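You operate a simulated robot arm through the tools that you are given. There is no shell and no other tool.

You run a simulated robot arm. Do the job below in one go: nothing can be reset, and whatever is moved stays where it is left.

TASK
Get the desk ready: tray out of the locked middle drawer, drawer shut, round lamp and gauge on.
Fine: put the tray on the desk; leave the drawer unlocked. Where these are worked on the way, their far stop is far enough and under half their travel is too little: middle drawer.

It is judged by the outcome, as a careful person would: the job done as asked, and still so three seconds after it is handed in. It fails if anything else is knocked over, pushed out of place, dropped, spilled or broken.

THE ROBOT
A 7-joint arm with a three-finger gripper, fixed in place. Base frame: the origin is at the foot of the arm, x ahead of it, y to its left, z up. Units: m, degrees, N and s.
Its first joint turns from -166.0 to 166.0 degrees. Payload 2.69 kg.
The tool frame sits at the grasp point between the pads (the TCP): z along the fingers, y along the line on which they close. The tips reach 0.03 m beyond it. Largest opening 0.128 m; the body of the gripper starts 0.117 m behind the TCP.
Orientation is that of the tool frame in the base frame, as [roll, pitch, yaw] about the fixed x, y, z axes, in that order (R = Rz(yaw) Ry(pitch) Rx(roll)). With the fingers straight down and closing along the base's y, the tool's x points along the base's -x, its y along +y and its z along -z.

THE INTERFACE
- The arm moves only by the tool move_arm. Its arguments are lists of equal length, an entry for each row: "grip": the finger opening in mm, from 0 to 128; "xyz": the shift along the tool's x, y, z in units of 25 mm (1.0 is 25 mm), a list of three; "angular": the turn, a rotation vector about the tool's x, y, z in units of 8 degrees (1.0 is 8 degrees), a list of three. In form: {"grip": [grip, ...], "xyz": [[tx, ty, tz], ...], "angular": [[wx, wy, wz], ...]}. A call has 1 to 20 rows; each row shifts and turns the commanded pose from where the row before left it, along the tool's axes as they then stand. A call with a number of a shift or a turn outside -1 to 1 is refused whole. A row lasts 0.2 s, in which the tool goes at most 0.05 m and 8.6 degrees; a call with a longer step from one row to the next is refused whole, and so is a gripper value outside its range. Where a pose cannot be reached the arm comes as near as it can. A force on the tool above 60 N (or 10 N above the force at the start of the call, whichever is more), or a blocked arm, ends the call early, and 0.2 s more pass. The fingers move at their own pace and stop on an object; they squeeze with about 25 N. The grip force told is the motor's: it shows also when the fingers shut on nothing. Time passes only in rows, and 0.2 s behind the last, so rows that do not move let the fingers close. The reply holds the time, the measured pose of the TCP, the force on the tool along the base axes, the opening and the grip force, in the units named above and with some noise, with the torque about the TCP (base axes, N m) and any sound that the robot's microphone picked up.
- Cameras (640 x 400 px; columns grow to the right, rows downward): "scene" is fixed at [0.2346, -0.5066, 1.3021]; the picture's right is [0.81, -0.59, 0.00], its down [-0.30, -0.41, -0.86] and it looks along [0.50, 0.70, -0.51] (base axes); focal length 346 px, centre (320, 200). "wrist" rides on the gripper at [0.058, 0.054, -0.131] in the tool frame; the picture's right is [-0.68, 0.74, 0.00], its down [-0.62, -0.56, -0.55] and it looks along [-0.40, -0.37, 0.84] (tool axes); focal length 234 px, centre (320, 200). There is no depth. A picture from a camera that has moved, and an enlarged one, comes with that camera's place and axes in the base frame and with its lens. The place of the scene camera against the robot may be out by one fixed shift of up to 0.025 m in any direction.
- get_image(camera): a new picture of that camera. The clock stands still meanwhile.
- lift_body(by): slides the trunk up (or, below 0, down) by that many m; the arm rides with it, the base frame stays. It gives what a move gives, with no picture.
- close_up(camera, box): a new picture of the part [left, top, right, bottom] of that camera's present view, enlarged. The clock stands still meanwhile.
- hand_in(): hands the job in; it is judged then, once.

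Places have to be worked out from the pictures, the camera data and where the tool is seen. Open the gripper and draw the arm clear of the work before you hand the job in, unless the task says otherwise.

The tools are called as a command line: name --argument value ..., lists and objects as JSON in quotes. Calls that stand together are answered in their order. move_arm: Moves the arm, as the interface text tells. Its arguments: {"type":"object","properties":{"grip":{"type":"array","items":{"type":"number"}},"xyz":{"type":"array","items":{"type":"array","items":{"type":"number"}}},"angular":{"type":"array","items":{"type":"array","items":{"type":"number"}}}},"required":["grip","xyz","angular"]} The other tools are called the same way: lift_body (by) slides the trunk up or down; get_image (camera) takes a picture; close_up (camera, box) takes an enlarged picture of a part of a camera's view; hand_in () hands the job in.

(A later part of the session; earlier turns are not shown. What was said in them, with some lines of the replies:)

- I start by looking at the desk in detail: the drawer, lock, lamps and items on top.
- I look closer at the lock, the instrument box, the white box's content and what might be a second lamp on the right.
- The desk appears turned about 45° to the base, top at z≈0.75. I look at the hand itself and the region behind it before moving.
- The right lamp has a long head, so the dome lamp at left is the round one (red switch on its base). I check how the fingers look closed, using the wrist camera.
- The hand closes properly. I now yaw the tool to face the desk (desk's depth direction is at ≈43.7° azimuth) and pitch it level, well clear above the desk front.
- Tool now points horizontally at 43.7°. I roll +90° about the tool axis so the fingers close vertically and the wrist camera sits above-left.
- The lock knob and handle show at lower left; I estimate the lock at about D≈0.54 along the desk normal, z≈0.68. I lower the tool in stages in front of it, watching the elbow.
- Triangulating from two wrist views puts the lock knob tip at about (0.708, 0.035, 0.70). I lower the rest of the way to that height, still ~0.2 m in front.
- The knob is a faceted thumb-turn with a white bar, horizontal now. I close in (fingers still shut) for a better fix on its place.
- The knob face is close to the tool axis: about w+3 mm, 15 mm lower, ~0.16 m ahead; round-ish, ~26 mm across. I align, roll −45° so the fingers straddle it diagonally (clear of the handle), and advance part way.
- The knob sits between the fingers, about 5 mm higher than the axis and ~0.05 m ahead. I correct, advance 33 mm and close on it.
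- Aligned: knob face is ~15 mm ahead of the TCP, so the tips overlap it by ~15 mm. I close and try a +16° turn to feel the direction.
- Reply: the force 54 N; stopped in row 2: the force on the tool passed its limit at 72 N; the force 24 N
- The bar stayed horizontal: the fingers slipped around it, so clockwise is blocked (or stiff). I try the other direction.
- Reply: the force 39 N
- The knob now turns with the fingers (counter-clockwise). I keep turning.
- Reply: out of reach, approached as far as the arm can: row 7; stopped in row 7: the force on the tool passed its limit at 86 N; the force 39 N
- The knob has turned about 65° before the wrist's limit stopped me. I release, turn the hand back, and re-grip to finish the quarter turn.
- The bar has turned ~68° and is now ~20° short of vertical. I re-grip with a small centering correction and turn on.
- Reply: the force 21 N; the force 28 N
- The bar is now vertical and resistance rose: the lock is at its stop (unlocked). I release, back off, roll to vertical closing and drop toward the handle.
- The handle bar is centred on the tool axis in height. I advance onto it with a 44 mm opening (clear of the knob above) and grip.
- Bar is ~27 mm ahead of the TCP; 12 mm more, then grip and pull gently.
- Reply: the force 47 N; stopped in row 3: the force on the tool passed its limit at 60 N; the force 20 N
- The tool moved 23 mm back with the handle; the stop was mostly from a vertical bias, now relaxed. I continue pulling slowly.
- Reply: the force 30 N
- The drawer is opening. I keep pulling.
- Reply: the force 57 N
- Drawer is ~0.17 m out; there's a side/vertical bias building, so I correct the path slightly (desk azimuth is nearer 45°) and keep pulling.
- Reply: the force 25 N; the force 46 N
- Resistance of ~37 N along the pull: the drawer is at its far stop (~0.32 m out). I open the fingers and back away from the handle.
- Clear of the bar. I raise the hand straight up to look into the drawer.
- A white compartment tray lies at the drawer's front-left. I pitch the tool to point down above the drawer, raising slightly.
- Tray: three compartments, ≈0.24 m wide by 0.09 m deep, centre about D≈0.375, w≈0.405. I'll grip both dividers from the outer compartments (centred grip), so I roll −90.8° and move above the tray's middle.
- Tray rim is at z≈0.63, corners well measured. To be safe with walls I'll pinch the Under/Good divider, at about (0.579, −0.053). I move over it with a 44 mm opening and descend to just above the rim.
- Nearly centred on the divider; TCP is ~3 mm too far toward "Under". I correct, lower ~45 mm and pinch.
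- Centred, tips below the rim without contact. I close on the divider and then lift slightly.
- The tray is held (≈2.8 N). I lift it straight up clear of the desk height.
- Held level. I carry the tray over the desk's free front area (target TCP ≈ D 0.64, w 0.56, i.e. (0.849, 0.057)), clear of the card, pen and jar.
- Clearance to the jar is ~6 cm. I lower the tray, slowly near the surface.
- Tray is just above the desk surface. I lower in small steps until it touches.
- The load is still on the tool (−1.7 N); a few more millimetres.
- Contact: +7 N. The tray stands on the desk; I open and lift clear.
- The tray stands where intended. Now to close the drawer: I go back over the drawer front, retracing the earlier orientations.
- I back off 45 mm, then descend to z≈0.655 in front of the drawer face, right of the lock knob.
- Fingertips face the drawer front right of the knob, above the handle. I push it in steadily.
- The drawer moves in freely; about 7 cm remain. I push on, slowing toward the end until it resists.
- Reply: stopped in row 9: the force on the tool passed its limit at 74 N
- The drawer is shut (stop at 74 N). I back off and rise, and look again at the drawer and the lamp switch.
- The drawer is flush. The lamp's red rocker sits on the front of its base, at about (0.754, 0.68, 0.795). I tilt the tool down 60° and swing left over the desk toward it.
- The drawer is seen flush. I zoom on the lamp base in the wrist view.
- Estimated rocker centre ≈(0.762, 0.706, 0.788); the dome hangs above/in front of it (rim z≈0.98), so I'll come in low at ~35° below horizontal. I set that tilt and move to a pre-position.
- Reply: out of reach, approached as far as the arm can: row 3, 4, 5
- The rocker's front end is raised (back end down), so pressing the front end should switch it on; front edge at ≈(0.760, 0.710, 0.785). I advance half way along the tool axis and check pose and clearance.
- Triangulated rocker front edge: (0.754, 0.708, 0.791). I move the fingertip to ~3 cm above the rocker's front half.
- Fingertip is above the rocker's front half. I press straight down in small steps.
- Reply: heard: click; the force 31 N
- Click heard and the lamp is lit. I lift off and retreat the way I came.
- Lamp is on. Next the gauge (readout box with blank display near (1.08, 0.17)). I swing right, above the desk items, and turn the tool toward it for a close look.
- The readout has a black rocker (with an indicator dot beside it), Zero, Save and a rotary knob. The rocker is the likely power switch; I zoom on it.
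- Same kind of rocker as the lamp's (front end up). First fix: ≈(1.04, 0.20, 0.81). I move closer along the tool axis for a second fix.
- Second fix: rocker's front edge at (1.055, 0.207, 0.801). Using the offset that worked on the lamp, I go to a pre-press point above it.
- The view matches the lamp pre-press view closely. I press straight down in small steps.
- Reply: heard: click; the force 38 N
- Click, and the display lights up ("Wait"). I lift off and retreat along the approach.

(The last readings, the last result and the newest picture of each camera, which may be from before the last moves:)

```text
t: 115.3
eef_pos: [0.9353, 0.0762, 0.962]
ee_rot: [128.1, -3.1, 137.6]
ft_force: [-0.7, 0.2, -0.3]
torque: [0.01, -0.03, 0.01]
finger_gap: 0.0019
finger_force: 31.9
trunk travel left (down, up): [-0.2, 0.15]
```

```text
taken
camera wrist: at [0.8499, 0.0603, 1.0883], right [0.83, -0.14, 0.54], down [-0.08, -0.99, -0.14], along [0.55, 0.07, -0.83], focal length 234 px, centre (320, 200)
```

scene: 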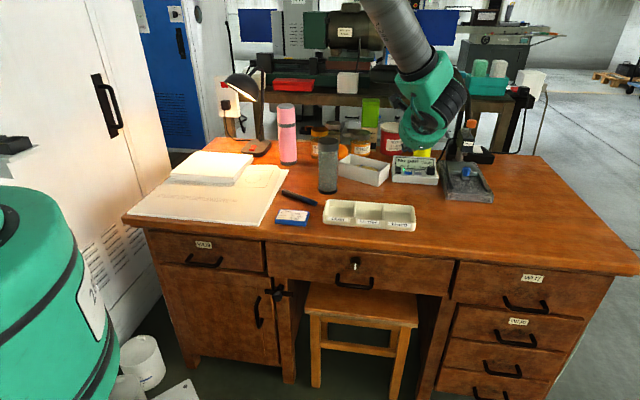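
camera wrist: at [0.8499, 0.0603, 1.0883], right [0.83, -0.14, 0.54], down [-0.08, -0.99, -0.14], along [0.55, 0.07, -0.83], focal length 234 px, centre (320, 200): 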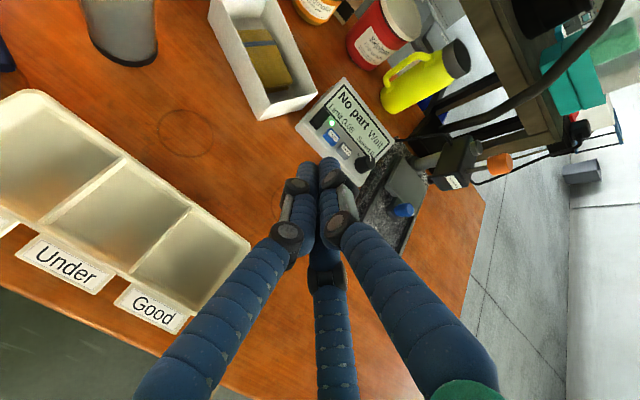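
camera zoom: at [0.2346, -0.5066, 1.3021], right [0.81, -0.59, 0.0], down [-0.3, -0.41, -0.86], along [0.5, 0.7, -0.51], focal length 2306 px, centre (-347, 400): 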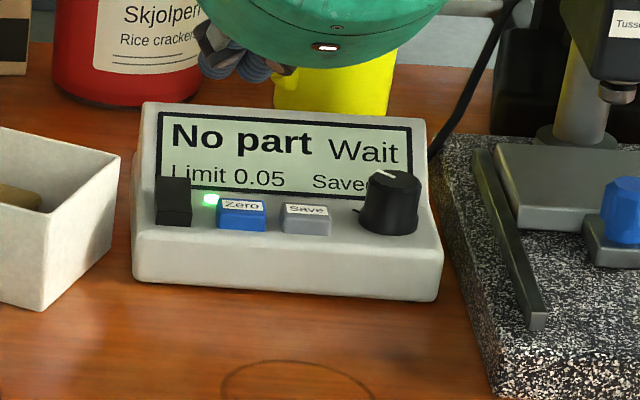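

The gauge shows "No part / Limit 0.05" with a green LED: it is on. I draw the arm back and up, clear of the desk, and open the gripper.

move_arm --grip '[0, 0, 0, 0, 0, 0, 0, 0, 0, 0, 0, 0, 0, 128, 128, 128, 128, 128, 128]' --xyz '[[0.325, -0.18, -0.925], [0.325, -0.18, -0.925], [0.325, -0.18, -0.925], [0.325, -0.18, -0.925], [0.325, -0.18, -0.925], [0.325, -0.18, -0.925], [0.325, -0.18, -0.925], [0.325, -0.18, -0.925], [0.325, -0.18, -0.925], [0.325, -0.18, -0.925], [0.325, -0.18, -0.925], [0.325, -0.18, -0.925], [0.325, -0.18, -0.925], [0.325, -0.18, -0.925], [0.325, -0.18, -0.925], [0.325, -0.18, -0.925], [0.325, -0.18, -0.925], [0, 0, 0], [0, 0, 0]]' --angular '[[0, 0, 0], [0, 0, 0], [0, 0, 0], [0, 0, 0], [0, 0, 0], [0, 0, 0], [0, 0, 0], [0, 0, 0], [0, 0, 0], [0, 0, 0], [0, 0, 0], [0, 0, 0], [0, 0, 0], [0, 0, 0], [0, 0, 0], [0, 0, 0], [0, 0, 0], [0, 0, 0], [0, 0, 0]]'

get_image --camera "scene"

close_up --camera "scene" --box '[240, 190, 480, 340]'

close_up --camera "scene" --box '[220, 60, 500, 210]'

```text
t: 119.3
eef_pos: [0.6003, -0.1, 1.1517]
ee_rot: [128.2, -3.0, 137.6]
ft_force: [0.4, -0.2, -0.2]
torque: [0.01, 0.02, 0.0]
finger_gap: 0.1283
finger_force: 0.1
trunk travel left (down, up): [-0.2, 0.15]
```

```text
taken
```

scene: 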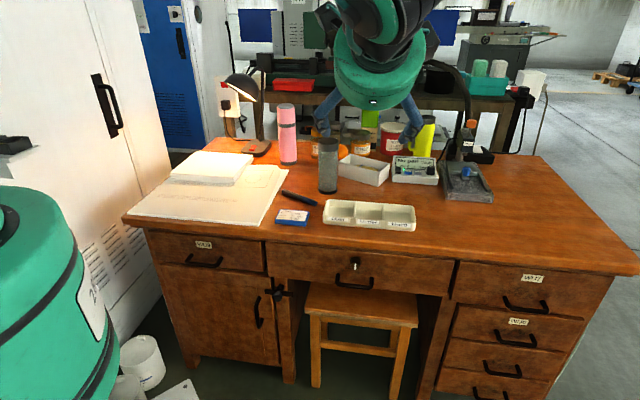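

```text
2.67 times, centred on (360, 265) of scene
camera zoom: at [0.2346, -0.5066, 1.3021], right [0.81, -0.59, 0.0], down [-0.3, -0.41, -0.86], along [0.5, 0.7, -0.51], focal length 923 px, centre (213, 27)
```

zoom: 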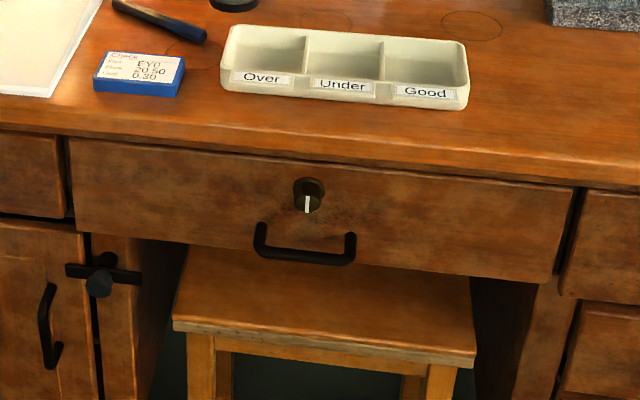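

```text
2.29 times, centred on (360, 135) of scene
camera zoom: at [0.2346, -0.5066, 1.3021], right [0.81, -0.59, 0.0], down [-0.3, -0.41, -0.86], along [0.5, 0.7, -0.51], focal length 791 px, centre (229, 349)
```

zoom: 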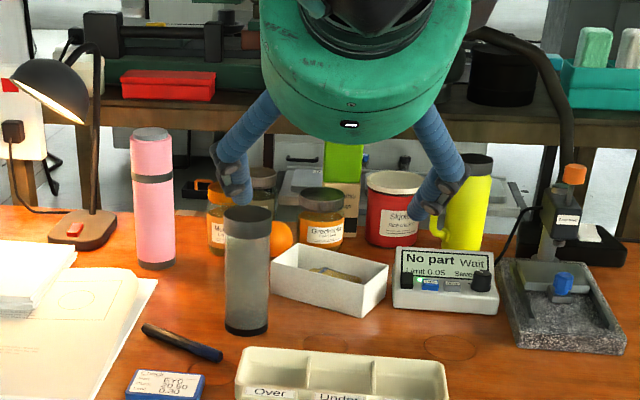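

Everything is as asked: tray on the desk, drawer flush, dome lamp lit, gauge on, other items in place, gripper open and clear. I hand in.

hand_in

```text
The job is handed in.
```

The desk is ready, and I have handed the job in:

- **Tray:** it is out of the middle drawer and on the front of the desk, clear of the card, pen and jar.
- **Drawer:** I turned its lock knob to open it. It is now pushed fully shut and left unlocked, as you allowed.
- **Round lamp:** this is the dome lamp on the left. Its switch clicked and the lamp is lit.
- **Gauge:** its power switch clicked. The display reads "No part", "Wait" and "Limit 0.05", and the green indicator is on.

The final pictures show nothing else moved or knocked over. The gripper is open and the arm is drawn back above the desk.
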